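You operate a simulated robot arm through the tools that you are given. There is no shell and no other tool.

You are at the controls of a simulated robot arm. One attempt, no reset.

JOB
Take the green peg and leave it on top of the green soap. Fetch the clear soap bottle and stand it on the top of the spinner lid. Fetch the yellow soap and set it on the top of the shoe rack. Put the wax box on the top of the shoe rack away on the middle shelf of the shoe rack. Take the grey sock ball from the teal shelf and leave it on the top of the low wall. Take the teal-band cup and put it on the end of the picnic table by the washer. Pull the colours drawer open. The order is free. Set down upright: clear soap bottle, wax box, teal-band cup.

Only the result counts: the job must be done as asked and must still hold three seconds after the hand-in. Knocking over, shifting, dropping, spilling or breaking anything else fails it. A push-on lid holds only when it is set on centred and level and pressed home; a screw cap is set on level and turned clockwise until tight.

ROBOT AND FRAMES
A 7-joint arm with a two-finger parallel gripper on a trunk, on a base that moves. Base frame: it is fixed to the floor where the robot stands at the start and does not move with it; the origin is under the middle of the robot, x ahead of it, y to its left, z up. Units: mm, rad, N and s.
With the tool pointing down near the work surface it reaches from about 100 to 540 mm from the robot's upright axis, wherever it stands. Its first joint turns from -2.897 to 2.897 rad. Places, roughly: clear soap bottle [-250, 2250, 750]; colours drawer [1000, -3000, 700]; end of the picnic table by the washer [-600, 1100, 800]; green peg (4x3x9 cm) [-100, 2000, 800]; green soap (9x6x4 cm) [400, -1700, 800]; grey sock ball (8x7x6 cm) [2800, 200, 300]; middle shelf of the shoe rack [3400, 1700, 400]; teal-band cup (6x6x6 cm) [1400, -1500, 800]; top of the low wall (366x20 cm) [3080, -2600, 880]; top of the shoe rack [3400, 1700, 900]; top of the spinner lid [1300, 3400, 1100]; wax box [3750, 1500, 1000]; yellow soap (9x6x4 cm) [2600, 2500, 900]. Payload 1.57 kg.
The TCP is the grasp point between the finger pads, 30 mm short of the fingertips. In the tool frame z runs along the fingers and y along their closing line. Largest opening 80 mm; finger width 17, thickness 12; the body of the gripper, 40 by 82 mm, starts 80 mm behind the TCP.
Orientation is that of the tool frame in the base frame, as a unit quaternion [w, x, y, z]. With the fingers straight down and closing along the base's y, the tool's x points along the base's -x, its y along +y and its z along -z.

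CONTROLS
- The arm moves only by the tool move_arm. Its argument "rows" is a list of rows, each a list of 6 numbers: the shift along the tool's x, y, z in mm, then the turn, a rotation vector about the tool's x, y, z in rad. In form: [[x, y, z, ax, ay, az], ...]. A call has 1 to 20 rows; each row shifts and turns the commanded pose from where the row before left it, along the tool's axes as they then stand. "grip" is the gripper command, from -1 (fully open) to 1 (shut), values between in proportion, set as the call begins (left out, the last holds). Rows are played at 5 a second. More than 50 mm and 0.15 rad between two rows, or a gripper value outside its range, and nothing of the call is played. Where a pose cannot be reached the arm comes as near as it can. A force on the tool above 40 N (or 10 N above the force at the start of the call, whichever is more), or a blocked arm, ends the call early, and 0.2 s more pass. The fingers move at their own pace (about 72 mm/s each) and stop on an object; they squeeze with about 35 N. The grip force told is the motor's: it shows also when the fingers shut on nothing. Time passes only in rows, and 0.2 s behind the last, so rows that do not move let the fingers close. The reply holds the time, the measured pose of the TCP, the force on the tool along the base axes, the opening and the grip force, in the units named above and with some noise, with the torque about the TCP (base axes, N m) and any sound that the robot's microphone picked up.
- Cameras (640 x 400 px; columns grow to the right, rows downward): "scene" is now at [255.2, 22.2, 1564.8]; the picture's right is [0.05, -1.00, 0.00], its down [-0.77, -0.04, -0.64] and it looks along [0.64, 0.03, -0.77] (base axes); focal length 287 px, centre (320, 200). "wrist" rides on the gripper at [72, -7, -122] in the tool frame; the picture's right is [0.09, 1.00, 0.00], its down [-0.84, 0.08, -0.54] and it looks along [-0.54, 0.05, 0.84] (tool axes); focal length 238 px, centre (320, 200). There is no depth. A picture from a camera that has moved, and an enlarged one, comes with that camera's place and axes in the base frame and with its lens. The place of the scene camera against the robot may be out by one fixed shift of up to 25 mm in any direction.
- capture(camera): a new picture of that camera. It takes no simulated time.
- raise_lower(by): slides the trunk up (or, below 0, down) by that many mm; the arm and the scene camera ride with it, the base frame stays. It gives what a move gives, with no picture.
- steer(legs): drives the robot by 1 to 6 legs, each [ahead, left, turn to the left] in mm, mm and rad, along the robot's own axes; the way and the turn of a leg run together, so that a leg with both is an arc; at most 1500 mm and 3.142 rad a leg. The arm and the cameras ride along, it lands a little off, and it stops where it bumps. It gives what a move gives.
- aim_head(pan, tilt): turns the head with the scene camera to pan (to the left, within 1.501 rad either way) and tilt (down, from -0.506 to 1.204), counted from straight ahead of the robot. It gives what a move gives.
- enlarge(camera, box): a new picture of the part [left, top, right, bottom] of that camera's present view, enlarged. It takes no simulated time.
- hand_in(): hands the job in; it is judged then, once.

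Places have to be worked out from the pictures, the camera data and where the tool is seen. Open the gripper and draw the arm clear of the work before you hand the job in, unless the task says otherwise.

The tools are called as a command line: name --pt "numbers of a row" for each row, then --argument value for the rest, lists and objects as JSON in quotes. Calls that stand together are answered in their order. move_arm: Moves the arm, as the interface text tells. Its arguments: {"type":"object","properties":{"rows":{"type":"array","items":{"type":"array","items":{"type":"number"}}},"grip":{"type":"number"}},"required":["rows"]} The other tools are called the same way: raise_lower (by) moves the trunk up or down; steer (legs) drives the base; aim_head (pan, tilt) turns the head that bears the scene camera; capture (camera) takes a picture; enlarge (camera, box) takes an enlarged picture of a part of a camera's view; hand_in () hands the job in.

At the start:

```text
time_s: 0.0
ee_pos: [437.9, 130.1, 1025.1]
tcp_rot: [-0.001, 0.001, 1.0, 0.0]
ft_force: [0.5, 0.7, -0.3]
moment: [0.01, 0.02, 0.0]
width: 80.1
grip_force: 0.0
trunk travel left (down, up): [-810.0, 180.0]
robot x, y, heading: [-0.6, 3.4, 0.0]
head pan, tilt (commanded): [0.047, 0.878]
```

scene: 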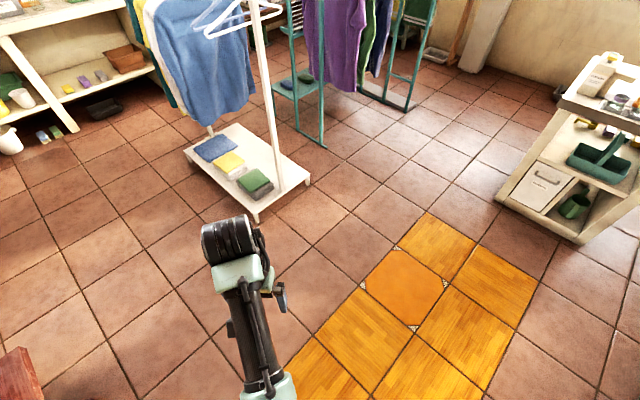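
wrist: 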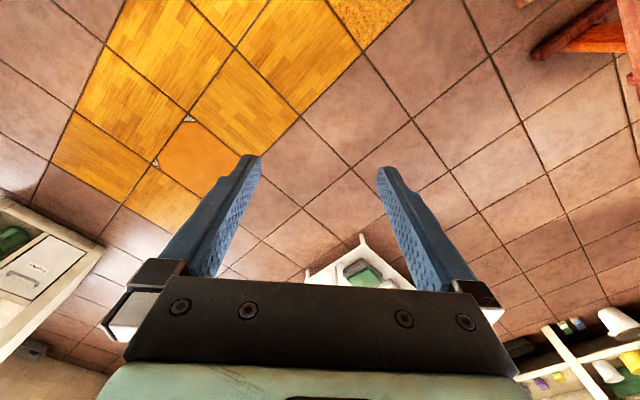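

I start by looking around the room with the head, to locate the furniture and things.

aim_head --pan 0.0 --tilt 0.35

capture --camera "scene"

aim_head --pan 1.2 --tilt 0.45

capture --camera "scene"

aim_head --pan -1.2 --tilt 0.45

capture --camera "scene"

```text
time_s: 0.9
ee_pos: [437.6, 129.7, 1024.8]
tcp_rot: [0.0, 0.0, 1.0, 0.0]
ft_force: [-0.5, -0.1, -0.2]
moment: [0.02, 0.0, -0.05]
width: 80.1
grip_force: 0.1
trunk travel left (down, up): [-810.0, 180.0]
robot x, y, heading: [-0.9, 2.9, 0.0]
head pan, tilt (commanded): [0.0, 0.351]
```

```text
taken
camera scene: at [271.7, 18.6, 1610.6], right [0.0, -1.0, 0.0], down [-0.34, 0.0, -0.94], along [0.94, 0.0, -0.34], focal length 287 px, centre (320, 200)
```

scene: 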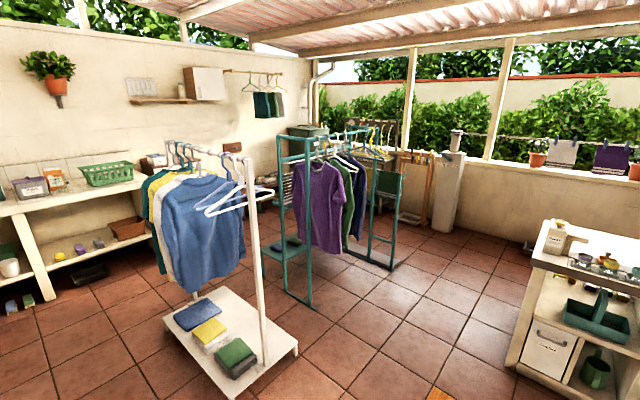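

```text
time_s: 2.4
ee_pos: [438.4, 129.3, 1024.2]
tcp_rot: [0.0, 0.0, 1.0, 0.0]
ft_force: [-0.4, 0.6, -1.1]
moment: [0.0, 0.01, 0.01]
width: 80.2
grip_force: 0.0
trunk travel left (down, up): [-810.0, 180.0]
robot x, y, heading: [0.8, 0.6, -0.004]
head pan, tilt (commanded): [1.201, 0.45]
```

```text
taken
camera scene: at [211.9, 104.3, 1601.5], right [0.93, -0.36, 0.0], down [-0.16, -0.41, -0.9], along [0.33, 0.84, -0.44], focal length 287 px, centre (320, 200)
```

scene: 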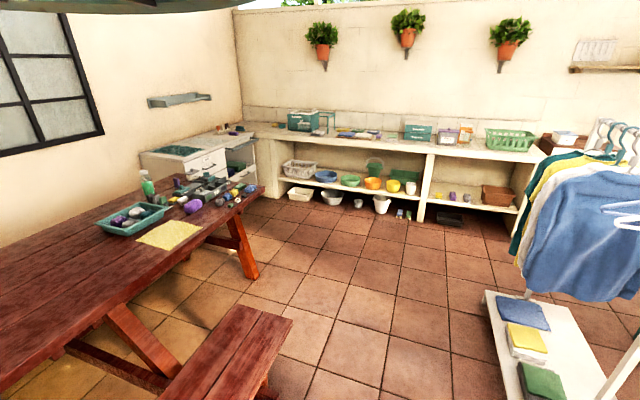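

```text
time_s: 4.5
ee_pos: [437.0, 128.5, 1024.6]
tcp_rot: [0.0, 0.001, 1.0, -0.001]
ft_force: [-0.7, 0.3, -0.1]
moment: [0.02, 0.01, -0.01]
width: 79.9
grip_force: 0.1
trunk travel left (down, up): [-810.0, 180.0]
robot x, y, heading: [-0.7, -1.7, -0.0]
head pan, tilt (commanded): [-1.201, 0.45]
```

```text
taken
camera scene: at [211.9, -67.1, 1601.5], right [-0.93, -0.36, 0.0], down [-0.16, 0.41, -0.9], along [0.33, -0.84, -0.44], focal length 287 px, centre (320, 200)
```

scene: 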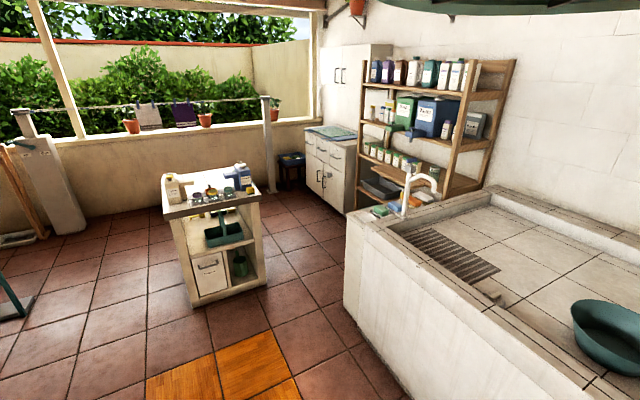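

The room is mapped in outline: trolley with cups to the right front, sink to the right, picnic table left, concrete counter on the far left. I zoom on the right-side items now.

enlarge --camera "scene" --box '[150, 140, 290, 228]'

enlarge --camera "scene" --box '[340, 150, 500, 250]'

enlarge --camera "scene" --box '[270, 110, 390, 210]'

```text
4.55 times, centred on (220, 184) of scene
camera zoom: at [211.9, -67.1, 1601.5], right [-0.93, -0.36, 0.0], down [-0.16, 0.41, -0.9], along [0.33, -0.84, -0.44], focal length 1303 px, centre (774, 273)
```

zoom: 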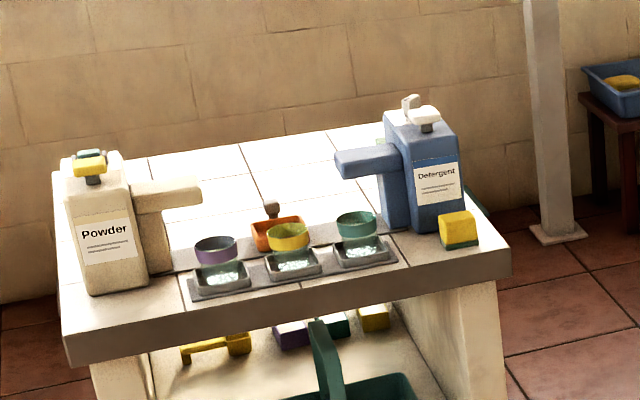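

```text
4.00 times, centred on (420, 200) of scene
camera zoom: at [211.9, -67.1, 1601.5], right [-0.93, -0.36, 0.0], down [-0.16, 0.41, -0.9], along [0.33, -0.84, -0.44], focal length 1147 px, centre (-80, 200)
```

zoom: 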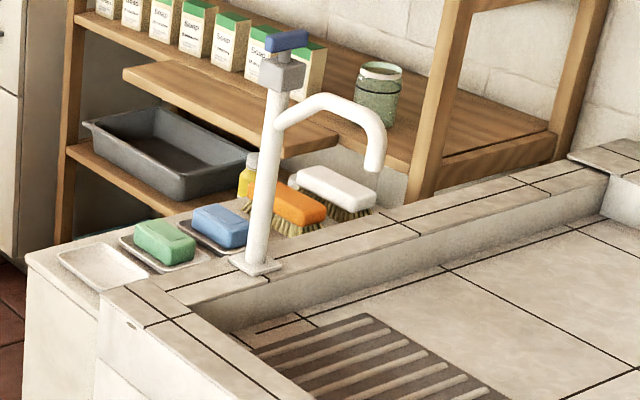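

```text
4.00 times, centred on (330, 160) of scene
camera zoom: at [211.9, -67.1, 1601.5], right [-0.93, -0.36, 0.0], down [-0.16, 0.41, -0.9], along [0.33, -0.84, -0.44], focal length 1147 px, centre (280, 360)
```

zoom: 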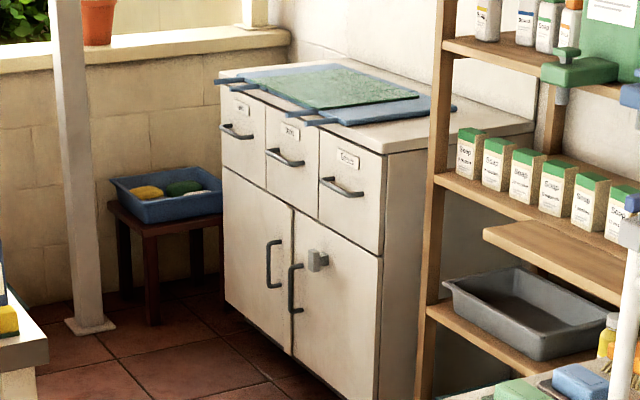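

Drawer labels and cups need a closer look, so I zoom in further.

enlarge --camera "scene" --box '[312, 120, 372, 160]'

enlarge --camera "scene" --box '[180, 170, 260, 220]'

enlarge --camera "scene" --box '[350, 190, 450, 250]'

```text
10.00 times, centred on (342, 140) of scene
camera zoom: at [211.9, -67.1, 1601.5], right [-0.93, -0.36, 0.0], down [-0.16, 0.41, -0.9], along [0.33, -0.84, -0.44], focal length 2867 px, centre (100, 800)
```

zoom: 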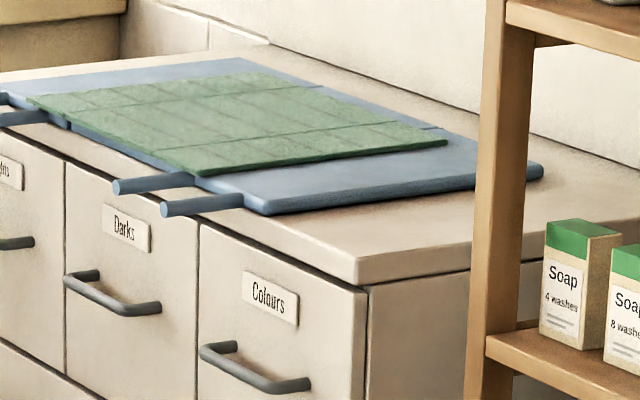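

```text
8.00 times, centred on (220, 195) of scene
camera zoom: at [211.9, -67.1, 1601.5], right [-0.93, -0.36, 0.0], down [-0.16, 0.41, -0.9], along [0.33, -0.84, -0.44], focal length 2294 px, centre (1120, 240)
```

zoom: 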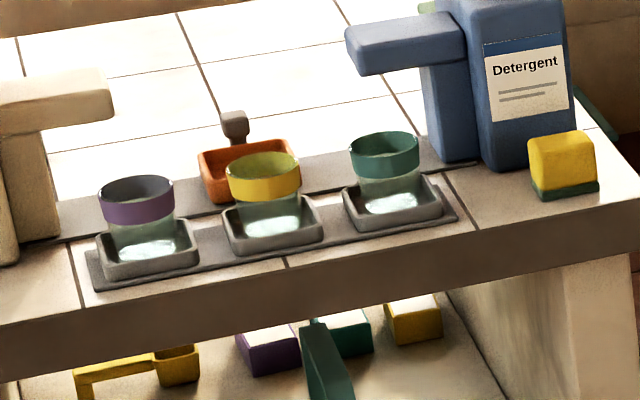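

```text
6.40 times, centred on (400, 220) of scene
camera zoom: at [211.9, -67.1, 1601.5], right [-0.93, -0.36, 0.0], down [-0.16, 0.41, -0.9], along [0.33, -0.84, -0.44], focal length 1835 px, centre (-192, 72)
```

zoom: 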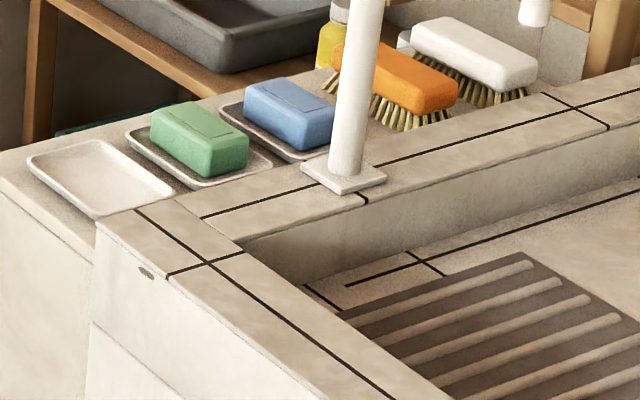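

Right side is clear: Colours drawer is the rightmost on the white cabinet, teal-band cup is rightmost in a tray. Now look left.

aim_head --pan 1.2 --tilt 0.45

enlarge --camera "scene" --box '[80, 160, 280, 285]'

enlarge --camera "scene" --box '[130, 90, 290, 190]'

enlarge --camera "scene" --box '[260, 100, 420, 220]'

enlarge --camera "scene" --box '[400, 100, 560, 220]'

```text
time_s: 6.8
ee_pos: [438.6, 129.2, 1025.3]
tcp_rot: [0.0, 0.0, 1.0, 0.0]
ft_force: [0.2, 0.4, -1.1]
moment: [0.0, -0.02, -0.01]
width: 80.3
grip_force: 0.0
trunk travel left (down, up): [-810.0, 180.0]
robot x, y, heading: [-4.5, 4.9, 0.005]
head pan, tilt (commanded): [1.201, 0.45]
```

```text
3.20 times, centred on (180, 222) of scene
camera zoom: at [211.9, 104.3, 1601.5], right [0.93, -0.36, 0.0], down [-0.16, -0.41, -0.9], along [0.33, 0.84, -0.44], focal length 918 px, centre (768, 128)
```

zoom: 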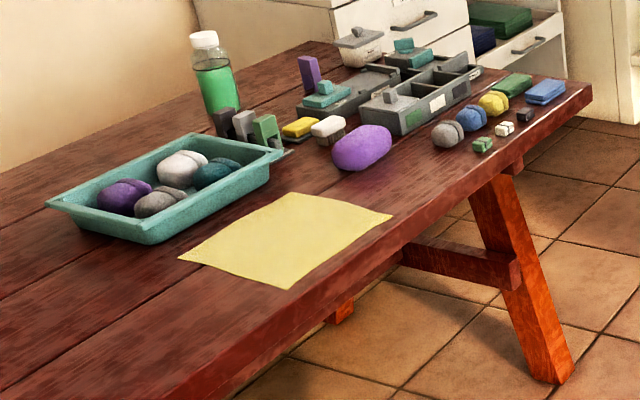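

```text
4.00 times, centred on (210, 140) of scene
camera zoom: at [211.9, 104.3, 1601.5], right [0.93, -0.36, 0.0], down [-0.16, -0.41, -0.9], along [0.33, 0.84, -0.44], focal length 1147 px, centre (760, 440)
```

zoom: 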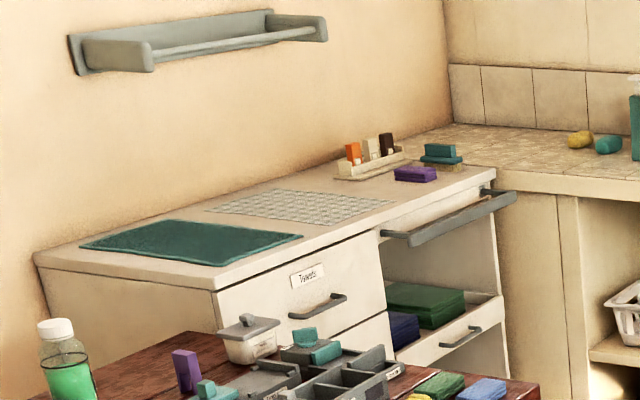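

```text
3.33 times, centred on (340, 160) of scene
camera zoom: at [211.9, 104.3, 1601.5], right [0.93, -0.36, 0.0], down [-0.16, -0.41, -0.9], along [0.33, 0.84, -0.44], focal length 956 px, centre (253, 333)
```

zoom: 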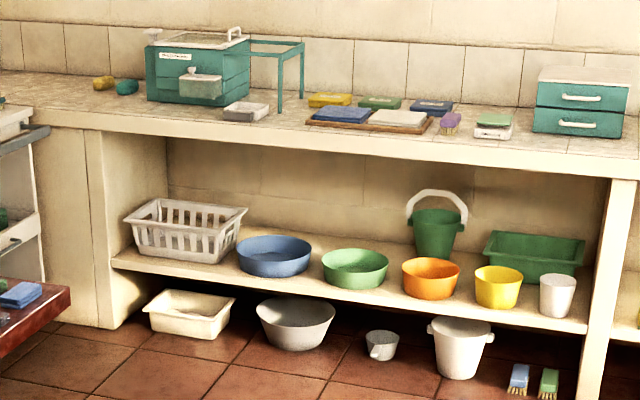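

```text
3.33 times, centred on (480, 160) of scene
camera zoom: at [211.9, 104.3, 1601.5], right [0.93, -0.36, 0.0], down [-0.16, -0.41, -0.9], along [0.33, 0.84, -0.44], focal length 956 px, centre (-213, 333)
```

zoom: 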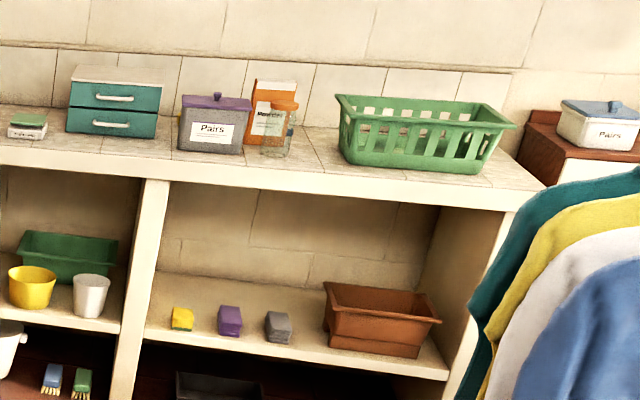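

The picnic table holds the clear bottle (green liquid, white cap) and upright green peg. I zoom in more on spinner, pegs, and the counter.

enlarge --camera "scene" --box '[285, 95, 365, 145]'

enlarge --camera "scene" --box '[130, 160, 210, 210]'

aim_head --pan 0.5 --tilt 0.35

capture --camera "scene"

enlarge --camera "scene" --box '[200, 100, 360, 200]'

aim_head --pan 1.5 --tilt 0.6

capture --camera "scene"

```text
8.00 times, centred on (325, 120) of scene
camera zoom: at [211.9, 104.3, 1601.5], right [0.93, -0.36, 0.0], down [-0.16, -0.41, -0.9], along [0.33, 0.84, -0.44], focal length 2294 px, centre (280, 840)
```

zoom: 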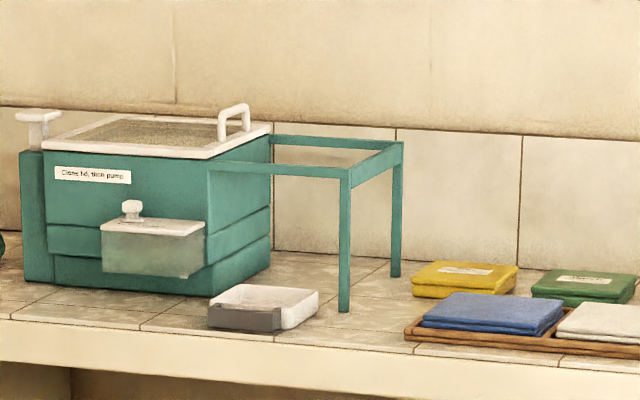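

```text
8.00 times, centred on (170, 185) of scene
camera zoom: at [211.9, 104.3, 1601.5], right [0.93, -0.36, 0.0], down [-0.16, -0.41, -0.9], along [0.33, 0.84, -0.44], focal length 2294 px, centre (1520, 320)
```

zoom: 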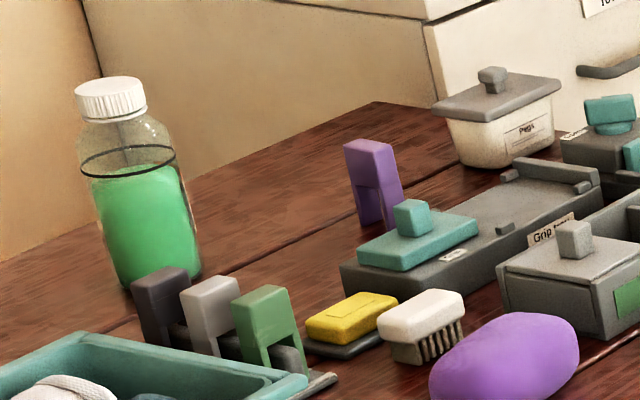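

```text
time_s: 7.8
ee_pos: [439.6, 129.6, 1025.9]
tcp_rot: [0.0, 0.0, 1.0, 0.0]
ft_force: [-0.3, -0.4, 0.0]
moment: [0.0, 0.01, 0.0]
width: 80.2
grip_force: 0.0
trunk travel left (down, up): [-810.0, 180.0]
robot x, y, heading: [1.4, -1.7, -0.005]
head pan, tilt (commanded): [0.499, 0.351]
```

```text
taken
camera scene: at [260.3, 63.3, 1610.7], right [0.48, -0.88, 0.0], down [-0.3, -0.16, -0.94], along [0.82, 0.45, -0.34], focal length 287 px, centre (320, 200)
```

scene: 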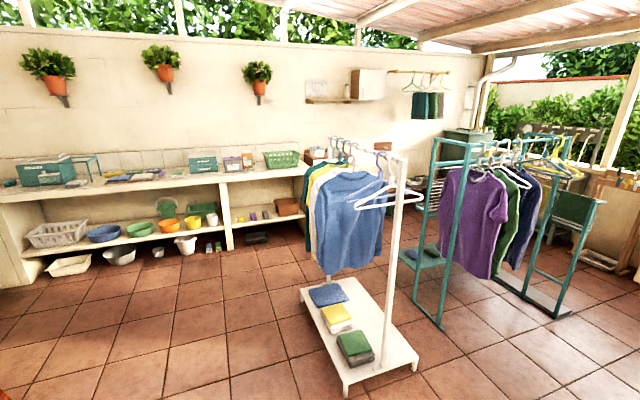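

```text
4.00 times, centred on (280, 150) of scene
camera zoom: at [260.3, 63.3, 1610.7], right [0.48, -0.88, 0.0], down [-0.3, -0.16, -0.94], along [0.82, 0.45, -0.34], focal length 1147 px, centre (480, 400)
```

zoom: 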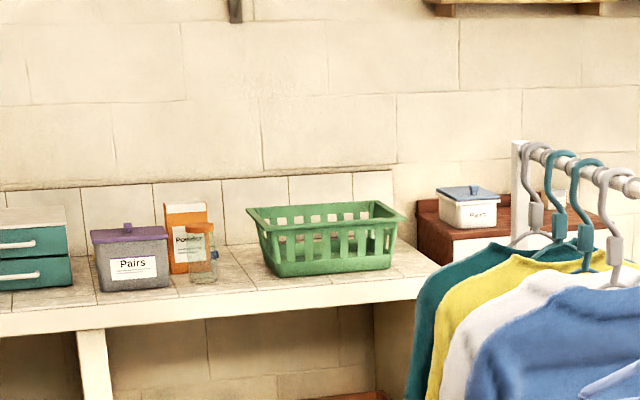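

```text
time_s: 9.1
ee_pos: [439.1, 129.0, 1025.2]
tcp_rot: [-0.001, 0.001, 1.0, 0.0]
ft_force: [0.9, 0.3, 0.5]
moment: [0.01, -0.04, 0.02]
width: 80.0
grip_force: 0.2
trunk travel left (down, up): [-810.0, 180.0]
robot x, y, heading: [-0.5, -2.7, -0.001]
head pan, tilt (commanded): [1.499, 0.6]
```

```text
taken
camera scene: at [185.0, 106.8, 1587.9], right [1.0, -0.07, 0.0], down [-0.04, -0.56, -0.83], along [0.06, 0.82, -0.56], focal length 287 px, centre (320, 200)
```

scene: 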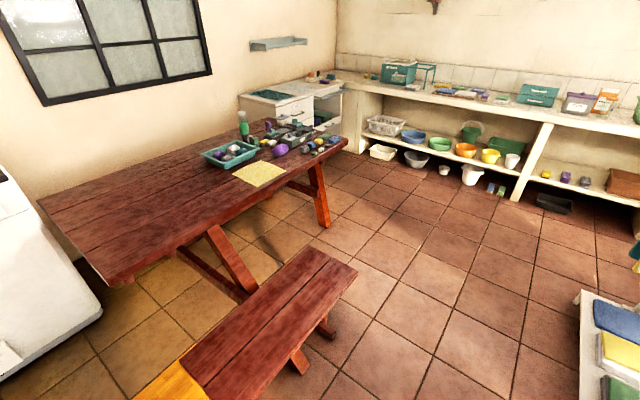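

Table, bench and washer are on the left. I turn the robot in place to look at the washer end of the table and what is behind me.

steer --legs '[[0, 0, 1.57]]'

aim_head --pan 0.6 --tilt 0.7

capture --camera "scene"

aim_head --pan 1.45 --tilt 0.5

capture --camera "scene"

```text
time_s: 13.3
ee_pos: [-124.6, 439.2, 1025.2]
tcp_rot: [0.001, -0.704, 0.711, 0.001]
ft_force: [0.1, -0.1, 0.7]
moment: [0.01, -0.01, 0.01]
width: 79.8
grip_force: 0.1
trunk travel left (down, up): [-810.0, 180.0]
robot x, y, heading: [0.6, -2.3, 1.566]
head pan, tilt (commanded): [1.499, 0.6]
```

```text
time_s: 14.5
ee_pos: [-123.8, 439.9, 1025.2]
tcp_rot: [0.0, -0.703, 0.711, 0.0]
ft_force: [0.8, 0.3, -0.8]
moment: [0.0, -0.02, 0.01]
width: 79.9
grip_force: 0.0
trunk travel left (down, up): [-810.0, 180.0]
robot x, y, heading: [0.4, -1.4, 1.559]
head pan, tilt (commanded): [0.6, 0.7]
```

```text
taken
camera scene: at [-36.8, 259.2, 1579.3], right [0.83, 0.56, 0.0], down [0.36, -0.54, -0.77], along [-0.43, 0.64, -0.64], focal length 287 px, centre (320, 200)
```

scene: 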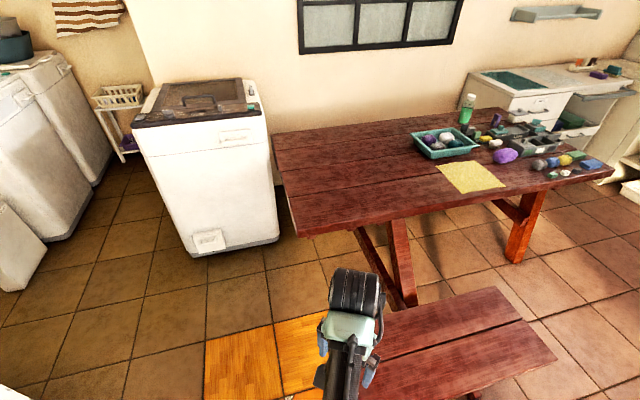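

```text
time_s: 15.7
ee_pos: [-125.1, 440.4, 1026.0]
tcp_rot: [0.0, -0.703, 0.711, 0.0]
ft_force: [-1.1, -0.1, -0.1]
moment: [-0.06, 0.03, 0.0]
width: 80.0
grip_force: 0.1
trunk travel left (down, up): [-810.0, 180.0]
robot x, y, heading: [-1.6, 2.5, 1.557]
head pan, tilt (commanded): [1.45, 0.499]
```

```text
taken
camera scene: at [-79.7, 200.6, 1597.0], right [0.13, 0.99, 0.0], down [0.47, -0.06, -0.88], along [-0.87, 0.12, -0.48], focal length 287 px, centre (320, 200)
```

scene: 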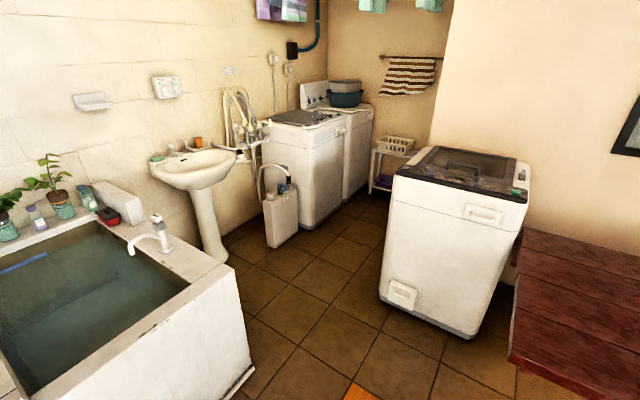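

The washer stands next to the table's left end, with open floor in front. I look straight down to see how big my own base is.

aim_head --pan 0.0 --tilt 1.2

capture --camera "scene"

aim_head --pan 1.5 --tilt 1.2

capture --camera "scene"

capture --camera "wrist"

```text
time_s: 17.2
ee_pos: [-124.4, 438.9, 1025.3]
tcp_rot: [0.001, -0.704, 0.71, -0.001]
ft_force: [1.0, 0.8, -0.1]
moment: [-0.03, -0.02, -0.03]
width: 80.1
grip_force: 0.2
trunk travel left (down, up): [-810.0, 180.0]
robot x, y, heading: [-0.7, 2.4, 1.56]
head pan, tilt (commanded): [0.0, 1.201]
```

```text
taken
camera scene: at [11.1, 244.5, 1543.3], right [1.0, -0.01, 0.0], down [-0.01, -0.93, -0.36], along [0.0, 0.36, -0.93], focal length 287 px, centre (320, 200)
```

scene: 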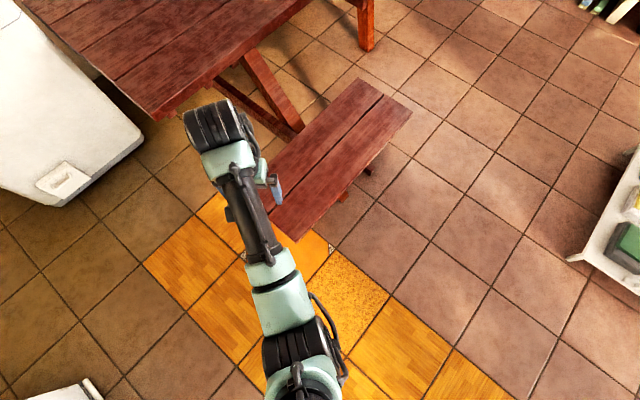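

```text
time_s: 18.8
ee_pos: [-124.2, 440.2, 1024.9]
tcp_rot: [0.001, -0.703, 0.711, -0.001]
ft_force: [0.0, -0.2, -0.2]
moment: [-0.02, 0.0, 0.0]
width: 79.7
grip_force: 0.1
trunk travel left (down, up): [-810.0, 180.0]
robot x, y, heading: [0.1, -0.9, 1.567]
head pan, tilt (commanded): [1.499, 1.201]
```

```text
taken
camera scene: at [-45.2, 193.3, 1543.3], right [0.08, 1.0, 0.0], down [0.93, -0.08, -0.36], along [-0.36, 0.03, -0.93], focal length 287 px, centre (320, 200)
```

scene: 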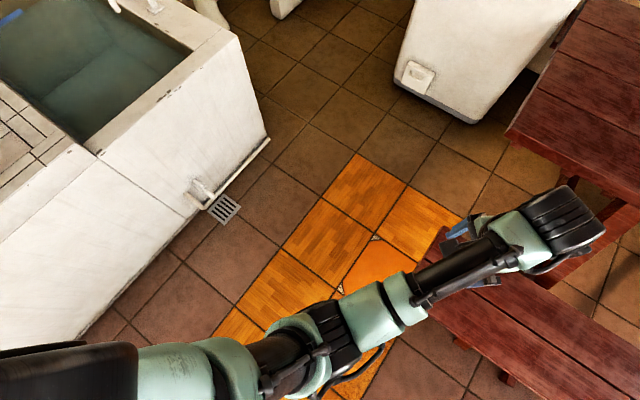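

```text
taken
camera wrist: at [-117.1, 367.1, 1147.4], right [-1.0, -0.08, 0.0], down [-0.07, 0.84, 0.54], along [-0.04, 0.54, -0.84], focal length 238 px, centre (320, 200)
```

wrist: 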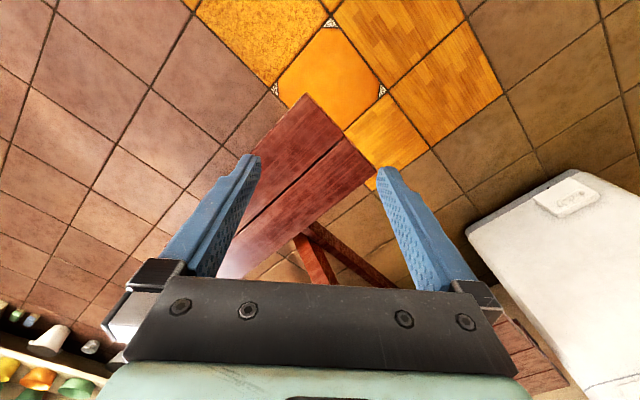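

The base isn't visible in any view, so I'll keep generous floor clearance. First target: the teal-band cup on the trolley, about (1390,-1440). I turn and drive to stand before the trolley, stopping short for a look.

steer --legs '[[0, 0, -2.282], [1250, -307, 0]]'

aim_head --pan 0.0 --tilt 0.8

capture --camera "scene"

capture --camera "wrist"

```text
time_s: 30.8
ee_pos: [1192.9, -1246.1, 1025.1]
tcp_rot: [0.0, 0.348, 0.937, 0.0]
ft_force: [0.3, 0.2, 0.2]
moment: [-0.02, 0.01, -0.01]
width: 80.2
grip_force: 0.1
trunk travel left (down, up): [-810.0, 180.0]
robot x, y, heading: [771.7, -1060.2, -0.714]
head pan, tilt (commanded): [1.499, 1.201]
```

```text
time_s: 32.4
ee_pos: [1192.1, -1244.9, 1025.6]
tcp_rot: [0.001, 0.347, 0.938, 0.0]
ft_force: [-0.3, 1.2, -0.3]
moment: [0.0, 0.0, -0.02]
width: 80.0
grip_force: 0.0
trunk travel left (down, up): [-810.0, 180.0]
robot x, y, heading: [779.7, -1060.9, -0.713]
head pan, tilt (commanded): [0.0, 0.799]
```

```text
taken
camera scene: at [974.1, -1201.8, 1571.0], right [-0.65, -0.76, 0.0], down [-0.54, 0.47, -0.7], along [0.53, -0.45, -0.72], focal length 287 px, centre (320, 200)
```

scene: 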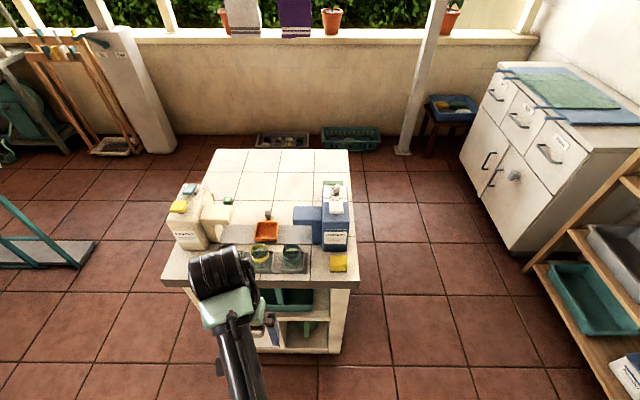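

```text
taken
camera wrist: at [1135.0, -1203.3, 1147.4], right [0.58, 0.82, 0.0], down [0.69, -0.49, 0.54], along [0.44, -0.31, -0.84], focal length 238 px, centre (320, 200)
```

wrist: 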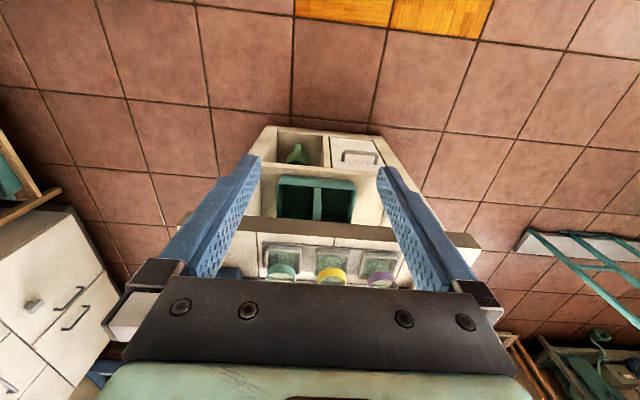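

The trolley is square ahead; the detergent pump top reaches about z≈1020, so I raise the trunk first and then close in by about 250 mm.

raise_lower --by 90

steer --legs '[[240, -50, 0]]'

capture --camera "wrist"

capture --camera "scene"

```text
time_s: 33.6
ee_pos: [1192.1, -1244.9, 1115.0]
tcp_rot: [0.0, 0.346, 0.938, 0.0]
ft_force: [0.7, -1.2, -0.7]
moment: [0.01, -0.01, 0.01]
width: 79.9
grip_force: 0.2
trunk travel left (down, up): [-900.0, 90.0]
robot x, y, heading: [776.3, -1054.5, -0.713]
head pan, tilt (commanded): [0.0, 0.799]
```

```text
time_s: 35.4
ee_pos: [1342.4, -1440.0, 1114.3]
tcp_rot: [0.0, 0.349, 0.937, 0.0]
ft_force: [0.4, -0.5, 0.3]
moment: [-0.01, 0.01, 0.0]
width: 80.0
grip_force: 0.0
trunk travel left (down, up): [-900.0, 90.0]
robot x, y, heading: [924.7, -1251.6, -0.711]
head pan, tilt (commanded): [0.0, 0.799]
```

```text
taken
camera wrist: at [1285.1, -1399.4, 1237.6], right [0.58, 0.81, 0.0], down [0.68, -0.49, 0.54], along [0.44, -0.31, -0.84], focal length 238 px, centre (320, 200)
```

wrist: 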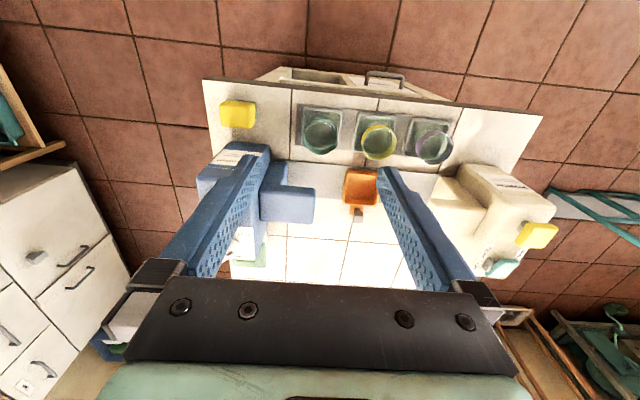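

```text
taken
camera scene: at [1123.9, -1397.5, 1661.2], right [-0.65, -0.76, 0.0], down [-0.54, 0.47, -0.7], along [0.53, -0.46, -0.72], focal length 287 px, centre (320, 200)
```

scene: 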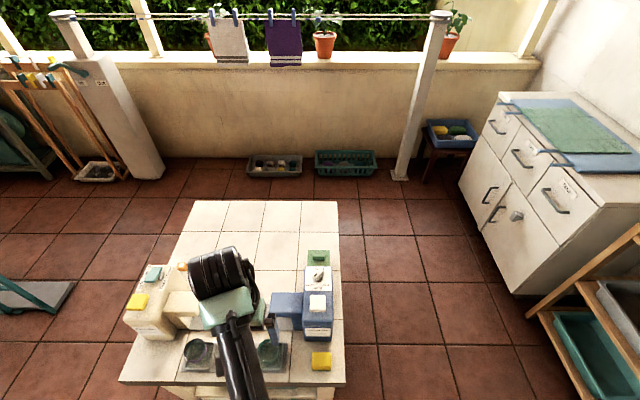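

The wrist view shows the three cups. I enlarge to see the cup, its little tray and spacing for the fingers.

enlarge --camera "wrist" --box '[260, 80, 480, 220]'

enlarge --camera "scene" --box '[170, 280, 350, 400]'

```text
2.86 times, centred on (370, 150) of wrist
camera zoom: at [1285.1, -1399.4, 1237.6], right [0.58, 0.81, 0.0], down [0.68, -0.49, 0.54], along [0.44, -0.31, -0.84], focal length 681 px, centre (177, 343)
```

zoom: 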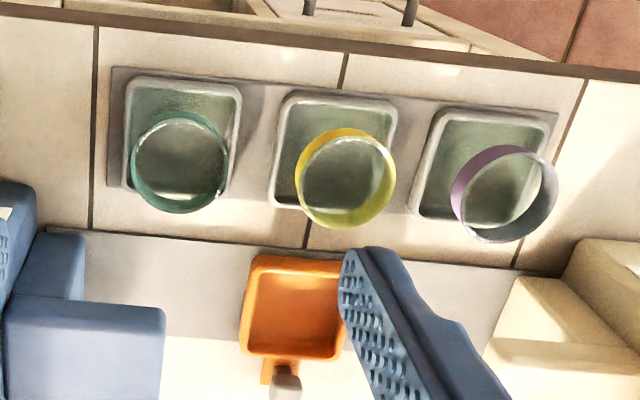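

```text
3.33 times, centred on (260, 340) of scene
camera zoom: at [1123.9, -1397.5, 1661.2], right [-0.65, -0.76, 0.0], down [-0.54, 0.47, -0.7], along [0.53, -0.46, -0.72], focal length 956 px, centre (520, -267)
```

zoom: 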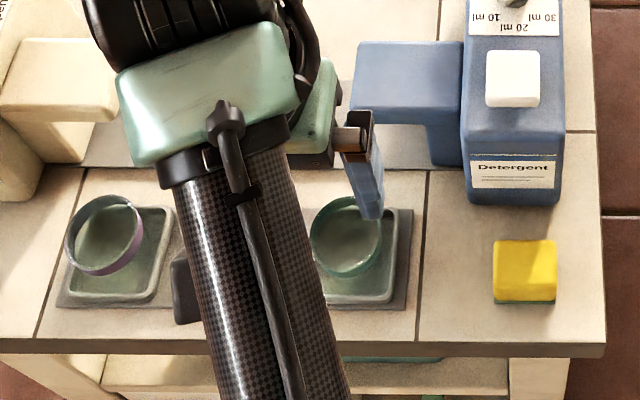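

Teal cup centre is about (1388,-1470), rim near z≈850. I move over it, lowering partway, and look again from closer.

move_arm --pt "-27 4 20 0 0 0" --pt "-27 3 30 0 0 0" --pt "0 0 35 0 0 0" --pt "0 0 35 0 0 0" --grip -1

capture --camera "wrist"

enlarge --camera "wrist" --box '[220, 60, 440, 200]'

enlarge --camera "scene" --box '[170, 240, 370, 400]'

```text
time_s: 36.4
ee_pos: [1387.0, -1471.7, 994.3]
tcp_rot: [0.0, 0.348, 0.938, 0.0]
ft_force: [-0.8, 0.6, 0.3]
moment: [0.01, -0.02, -0.01]
width: 79.9
grip_force: 0.0
trunk travel left (down, up): [-900.0, 90.0]
robot x, y, heading: [925.6, -1251.8, -0.711]
head pan, tilt (commanded): [0.0, 0.799]
```

```text
taken
camera wrist: at [1330.9, -1430.3, 1117.2], right [0.58, 0.81, 0.0], down [0.68, -0.49, 0.54], along [0.44, -0.31, -0.84], focal length 238 px, centre (320, 200)
```

wrist: 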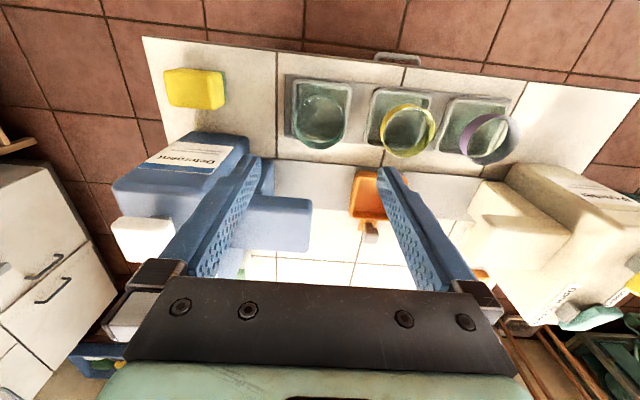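

```text
2.86 times, centred on (330, 130) of wrist
camera zoom: at [1330.9, -1430.3, 1117.2], right [0.58, 0.81, 0.0], down [0.68, -0.49, 0.54], along [0.44, -0.31, -0.84], focal length 681 px, centre (291, 400)
```

zoom: 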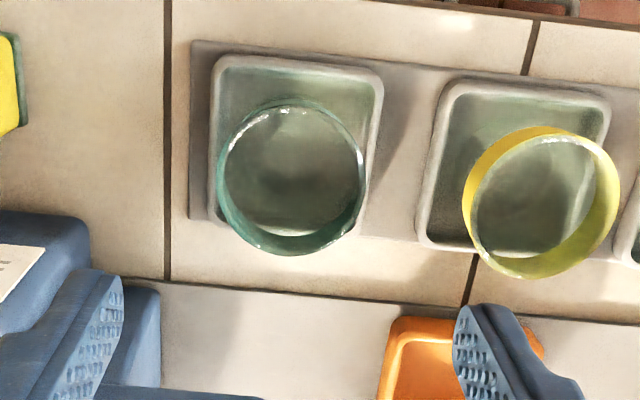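

```text
2.50 times, centred on (270, 320) of scene
camera zoom: at [1124.8, -1398.1, 1661.0], right [-0.65, -0.76, 0.0], down [-0.54, 0.47, -0.7], along [0.53, -0.46, -0.72], focal length 717 px, centre (445, -100)
```

zoom: 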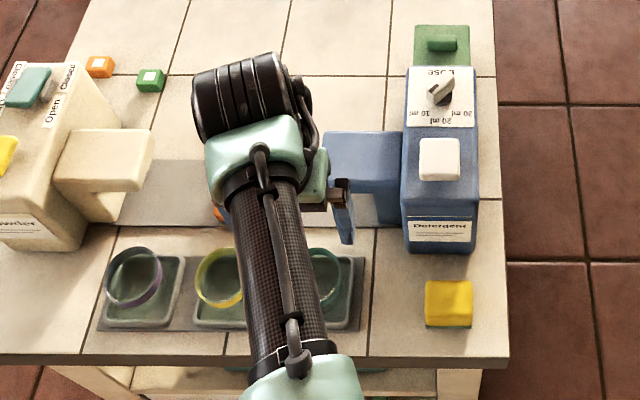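

Lateral alignment is good: the rim centre lies right under the TCP. I lower further in small steps and check again.

move_arm --pt "0 0 30 0 0 0" --pt "0 0 30 0 0 0" --pt "0 0 30 0 0 0"

capture --camera "wrist"

capture --camera "scene"

```text
time_s: 37.2
ee_pos: [1390.5, -1471.9, 905.0]
tcp_rot: [0.0, 0.348, 0.937, -0.001]
ft_force: [0.5, 0.2, 0.5]
moment: [0.01, 0.01, -0.02]
width: 80.2
grip_force: 0.1
trunk travel left (down, up): [-900.0, 90.0]
robot x, y, heading: [927.6, -1253.3, -0.708]
head pan, tilt (commanded): [0.0, 0.799]
```

```text
taken
camera wrist: at [1332.4, -1430.1, 1027.4], right [0.58, 0.81, 0.0], down [0.68, -0.49, 0.54], along [0.44, -0.32, -0.84], focal length 238 px, centre (320, 200)
```

wrist: 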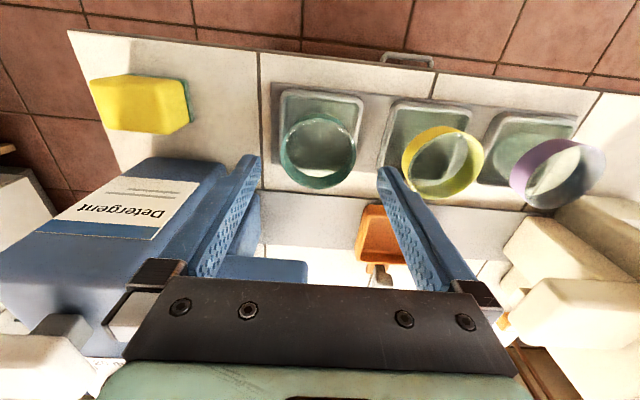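

```text
taken
camera scene: at [1125.2, -1398.2, 1660.9], right [-0.65, -0.76, 0.0], down [-0.54, 0.47, -0.7], along [0.53, -0.46, -0.72], focal length 287 px, centre (320, 200)
```

scene: 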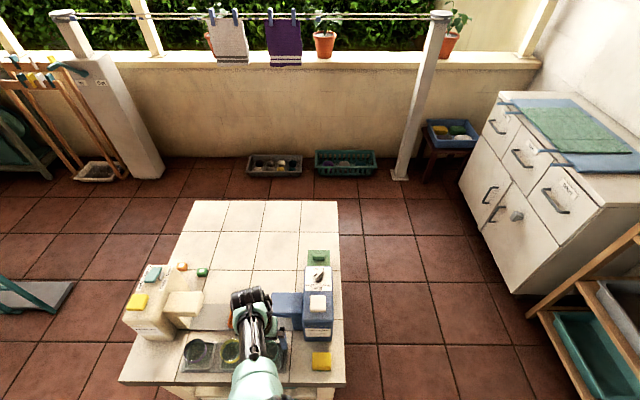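

Rim appears at z≈847 centred under the TCP, and the detergent spout is ~70 mm ahead and clear. I lower to TCP z≈842 and close on the cup.

move_arm --pt "1 0 25 0 0 0" --pt "1 0 25 0 0 0" --pt "0 0 13 0 0 0"

capture --camera "wrist"

```text
time_s: 38.0
ee_pos: [1363.4, -1456.5, 871.2]
tcp_rot: [-0.001, 0.348, 0.938, 0.0]
ft_force: [0.0, -0.7, -0.3]
moment: [-0.02, -0.01, -0.01]
width: 80.0
grip_force: 0.1
out of reach, approached as far as the arm can: row 1, 2, 3
trunk travel left (down, up): [-900.0, 90.0]
robot x, y, heading: [928.7, -1253.5, -0.707]
head pan, tilt (commanded): [0.0, 0.799]
```

```text
taken
camera wrist: at [1305.9, -1415.6, 994.2], right [0.58, 0.81, 0.0], down [0.68, -0.49, 0.54], along [0.44, -0.31, -0.84], focal length 238 px, centre (320, 200)
```

wrist: 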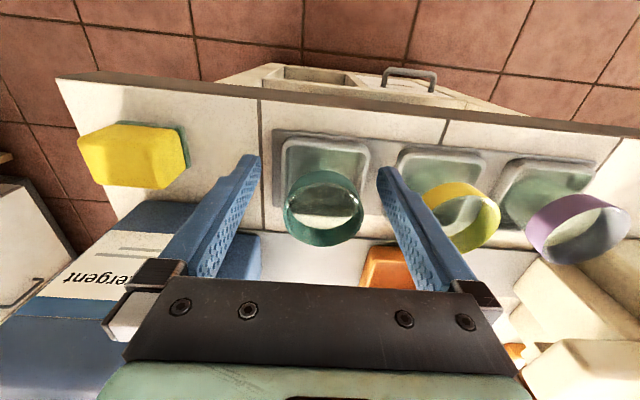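

The arm ran out of reach at that height with the trunk high. I go back up with the arm and then lower the trunk instead.

move_arm --pt "0 0 -25 0 0 0" --pt "-1 0 -25 0 0 0" --pt "0 0 -13 0 0 0"

```text
time_s: 38.8
ee_pos: [1390.5, -1469.7, 908.4]
tcp_rot: [-0.001, 0.349, 0.937, 0.0]
ft_force: [0.0, -0.9, 1.1]
moment: [-0.02, 0.01, -0.02]
width: 80.0
grip_force: 0.0
out of reach, approached as far as the arm can: row 1, 2, 3
trunk travel left (down, up): [-900.0, 90.0]
robot x, y, heading: [923.3, -1255.5, -0.713]
head pan, tilt (commanded): [0.0, 0.799]
```

I retract 50 mm, drive 50 mm closer, and lower the trunk so the arm works in a comfortable range.

move_arm --pt "25 0 -20 0 0 0" --pt "25 0 -20 0 0 0"

steer --legs '[[50, 0, 0]]'

raise_lower --by -60

capture --camera "wrist"

```text
time_s: 39.4
ee_pos: [1395.6, -1458.8, 909.7]
tcp_rot: [0.0, 0.347, 0.938, 0.001]
ft_force: [0.8, -0.3, 0.2]
moment: [0.0, 0.02, 0.01]
width: 80.1
grip_force: 0.0
out of reach, approached as far as the arm can: row 1, 2
trunk travel left (down, up): [-900.0, 90.0]
robot x, y, heading: [925.7, -1250.0, -0.714]
head pan, tilt (commanded): [0.0, 0.799]
```

```text
time_s: 40.4
ee_pos: [1432.3, -1490.6, 909.0]
tcp_rot: [0.0, 0.349, 0.937, 0.0]
ft_force: [-0.2, -0.7, -1.0]
moment: [0.0, 0.01, -0.01]
width: 80.0
grip_force: 0.0
trunk travel left (down, up): [-900.0, 90.0]
robot x, y, heading: [964.0, -1283.4, -0.711]
head pan, tilt (commanded): [0.0, 0.799]
```

```text
time_s: 41.4
ee_pos: [1432.3, -1491.1, 848.7]
tcp_rot: [-0.001, 0.349, 0.937, 0.0]
ft_force: [-0.2, -0.3, 0.1]
moment: [-0.02, -0.03, 0.0]
width: 79.9
grip_force: 0.0
trunk travel left (down, up): [-840.0, 150.0]
robot x, y, heading: [965.1, -1286.9, -0.712]
head pan, tilt (commanded): [0.0, 0.799]
```

```text
taken
camera wrist: at [1375.5, -1449.7, 970.8], right [0.58, 0.81, 0.0], down [0.68, -0.49, 0.54], along [0.44, -0.31, -0.84], focal length 238 px, centre (320, 200)
```

wrist: 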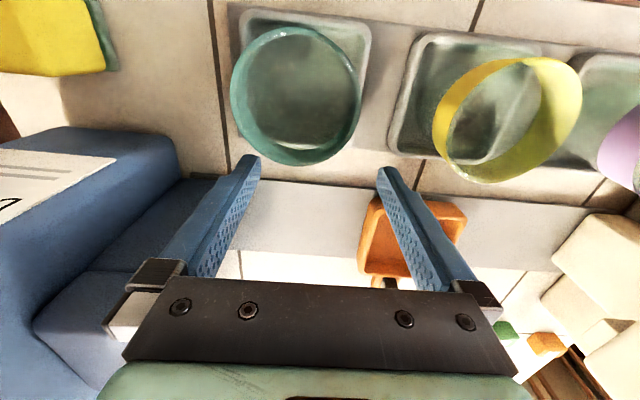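

The arm's commanded pose lagged oddly and the fingers sit just beyond the cup, but nothing was touched. I raise straight up and check how the pose responds.

raise_lower --by 100

move_arm --pt "10 0 -10 0 0 0"

capture --camera "scene"

```text
time_s: 42.7
ee_pos: [1433.5, -1491.5, 948.5]
tcp_rot: [-0.002, 0.348, 0.938, 0.0]
ft_force: [-0.1, 0.0, -0.2]
moment: [-0.02, -0.02, 0.0]
width: 80.1
grip_force: 0.0
trunk travel left (down, up): [-940.0, 50.0]
robot x, y, heading: [963.1, -1284.7, -0.711]
head pan, tilt (commanded): [0.0, 0.799]
```

```text
time_s: 43.1
ee_pos: [1432.8, -1491.2, 948.4]
tcp_rot: [-0.001, 0.348, 0.937, 0.0]
ft_force: [-0.6, 0.6, 0.4]
moment: [0.0, 0.0, 0.05]
width: 80.2
grip_force: 0.2
out of reach, approached as far as the arm can: row 1
trunk travel left (down, up): [-940.0, 50.0]
robot x, y, heading: [966.5, -1280.9, -0.715]
head pan, tilt (commanded): [0.0, 0.799]
```

```text
taken
camera scene: at [1161.2, -1430.0, 1701.0], right [-0.65, -0.76, 0.0], down [-0.54, 0.47, -0.7], along [0.53, -0.46, -0.72], focal length 287 px, centre (320, 200)
```

scene: 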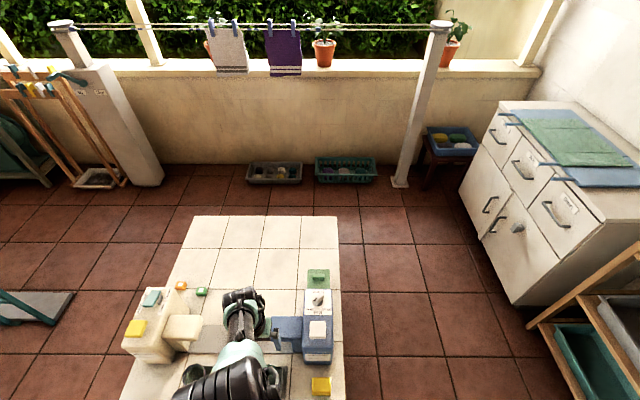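

The arm seems stuck at a joint limit. I try a larger upward retreat to see whether the solver frees itself.

move_arm --pt "20 0 -40 0 0 0" --pt "20 0 -40 0 0 0"

```text
time_s: 43.7
ee_pos: [1463.1, -1486.0, 982.0]
tcp_rot: [-0.002, 0.348, 0.938, 0.0]
ft_force: [1.0, 0.3, -0.1]
moment: [0.02, 0.0, 0.0]
width: 79.9
grip_force: 0.1
out of reach, approached as far as the arm can: row 1, 2
trunk travel left (down, up): [-940.0, 50.0]
robot x, y, heading: [962.3, -1286.8, -0.713]
head pan, tilt (commanded): [0.0, 0.799]
```

I look at the arm's posture with the head camera before commanding more.

aim_head --pan 0.3 --tilt 1.1

capture --camera "scene"

capture --camera "wrist"

```text
time_s: 44.5
ee_pos: [1462.2, -1486.5, 981.7]
tcp_rot: [-0.001, 0.349, 0.937, 0.001]
ft_force: [-0.5, -0.3, -0.1]
moment: [0.02, -0.01, 0.01]
width: 80.0
grip_force: 0.0
trunk travel left (down, up): [-940.0, 50.0]
robot x, y, heading: [961.2, -1285.6, -0.709]
head pan, tilt (commanded): [0.3, 1.1]
```

```text
taken
camera scene: at [1158.0, -1402.7, 1679.4], right [-0.4, -0.92, 0.0], down [-0.82, 0.36, -0.45], along [0.42, -0.18, -0.89], focal length 287 px, centre (320, 200)
```

scene: 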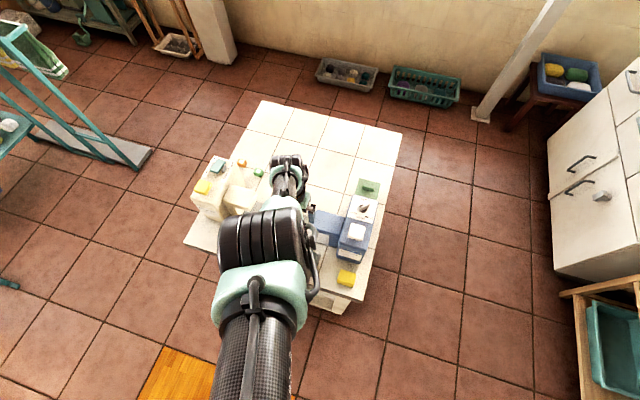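

```text
taken
camera wrist: at [1405.4, -1445.3, 1103.8], right [0.58, 0.81, 0.0], down [0.69, -0.49, 0.54], along [0.44, -0.31, -0.84], focal length 238 px, centre (320, 200)
```

wrist: 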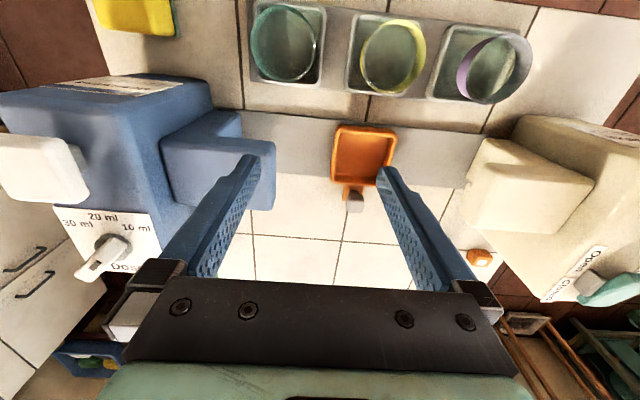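

I command a straight upward move (no horizontal part) to get clear of the bottles and see whether the arm bends again.

move_arm --pt "0 0 -40 0 0 0" --pt "0 0 -40 0 0 0" --pt "0 0 -40 0 0 0"

capture --camera "scene"

```text
time_s: 45.3
ee_pos: [1513.6, -1503.5, 1070.5]
tcp_rot: [-0.003, 0.348, 0.937, 0.001]
ft_force: [-0.8, -0.3, -0.2]
moment: [0.0, 0.02, 0.0]
width: 80.1
grip_force: 0.1
out of reach, approached as far as the arm can: row 1, 2, 3
trunk travel left (down, up): [-940.0, 50.0]
robot x, y, heading: [963.6, -1282.4, -0.711]
head pan, tilt (commanded): [0.3, 1.1]
```

```text
taken
camera scene: at [1158.1, -1402.5, 1679.3], right [-0.4, -0.92, 0.0], down [-0.82, 0.36, -0.45], along [0.42, -0.18, -0.89], focal length 287 px, centre (320, 200)
```

scene: 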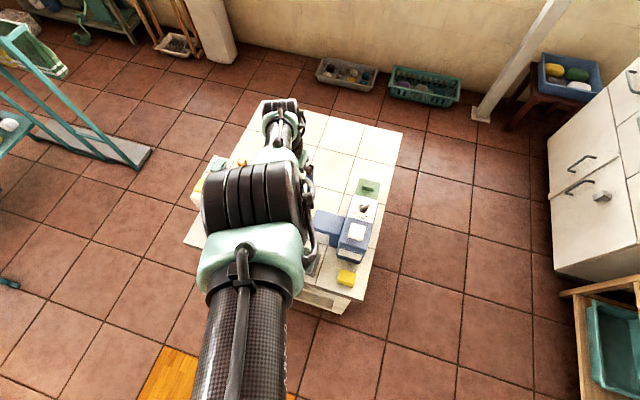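

The arm slides along its outer boundary. I hold still for several rows to see whether the solver converges back to the commanded pose.

move_arm --pt "0 0 0 0 0 0" --pt "0 0 0 0 0 0" --pt "0 0 0 0 0 0" --pt "0 0 0 0 0 0" --pt "0 0 0 0 0 0"

```text
time_s: 46.5
ee_pos: [1512.9, -1504.6, 1070.8]
tcp_rot: [-0.002, 0.349, 0.937, 0.0]
ft_force: [0.2, 0.4, 0.3]
moment: [-0.02, 0.05, 0.02]
width: 80.1
grip_force: 0.1
trunk travel left (down, up): [-940.0, 50.0]
robot x, y, heading: [963.5, -1286.6, -0.712]
head pan, tilt (commanded): [0.3, 1.1]
```

Holding resets the command to the reached pose. I try a small backward step and a tilt to free the stretched elbow.

move_arm --pt "20 0 -10 0 0 0"

move_arm --pt "40 0 0 0 0 0"

```text
time_s: 46.9
ee_pos: [1515.7, -1501.8, 1070.5]
tcp_rot: [-0.001, 0.348, 0.937, 0.0]
ft_force: [0.3, -0.6, -0.5]
moment: [-0.02, 0.02, -0.03]
width: 79.7
grip_force: 0.1
out of reach, approached as far as the arm can: row 1
trunk travel left (down, up): [-940.0, 50.0]
robot x, y, heading: [968.1, -1285.3, -0.714]
head pan, tilt (commanded): [0.3, 1.1]
```

```text
time_s: 47.3
ee_pos: [1511.0, -1484.9, 1053.7]
tcp_rot: [-0.002, 0.348, 0.937, -0.001]
ft_force: [0.4, 0.6, -0.3]
moment: [0.0, 0.01, -0.01]
width: 80.1
grip_force: 0.1
out of reach, approached as far as the arm can: row 1
trunk travel left (down, up): [-940.0, 50.0]
robot x, y, heading: [963.2, -1285.3, -0.716]
head pan, tilt (commanded): [0.3, 1.1]
```

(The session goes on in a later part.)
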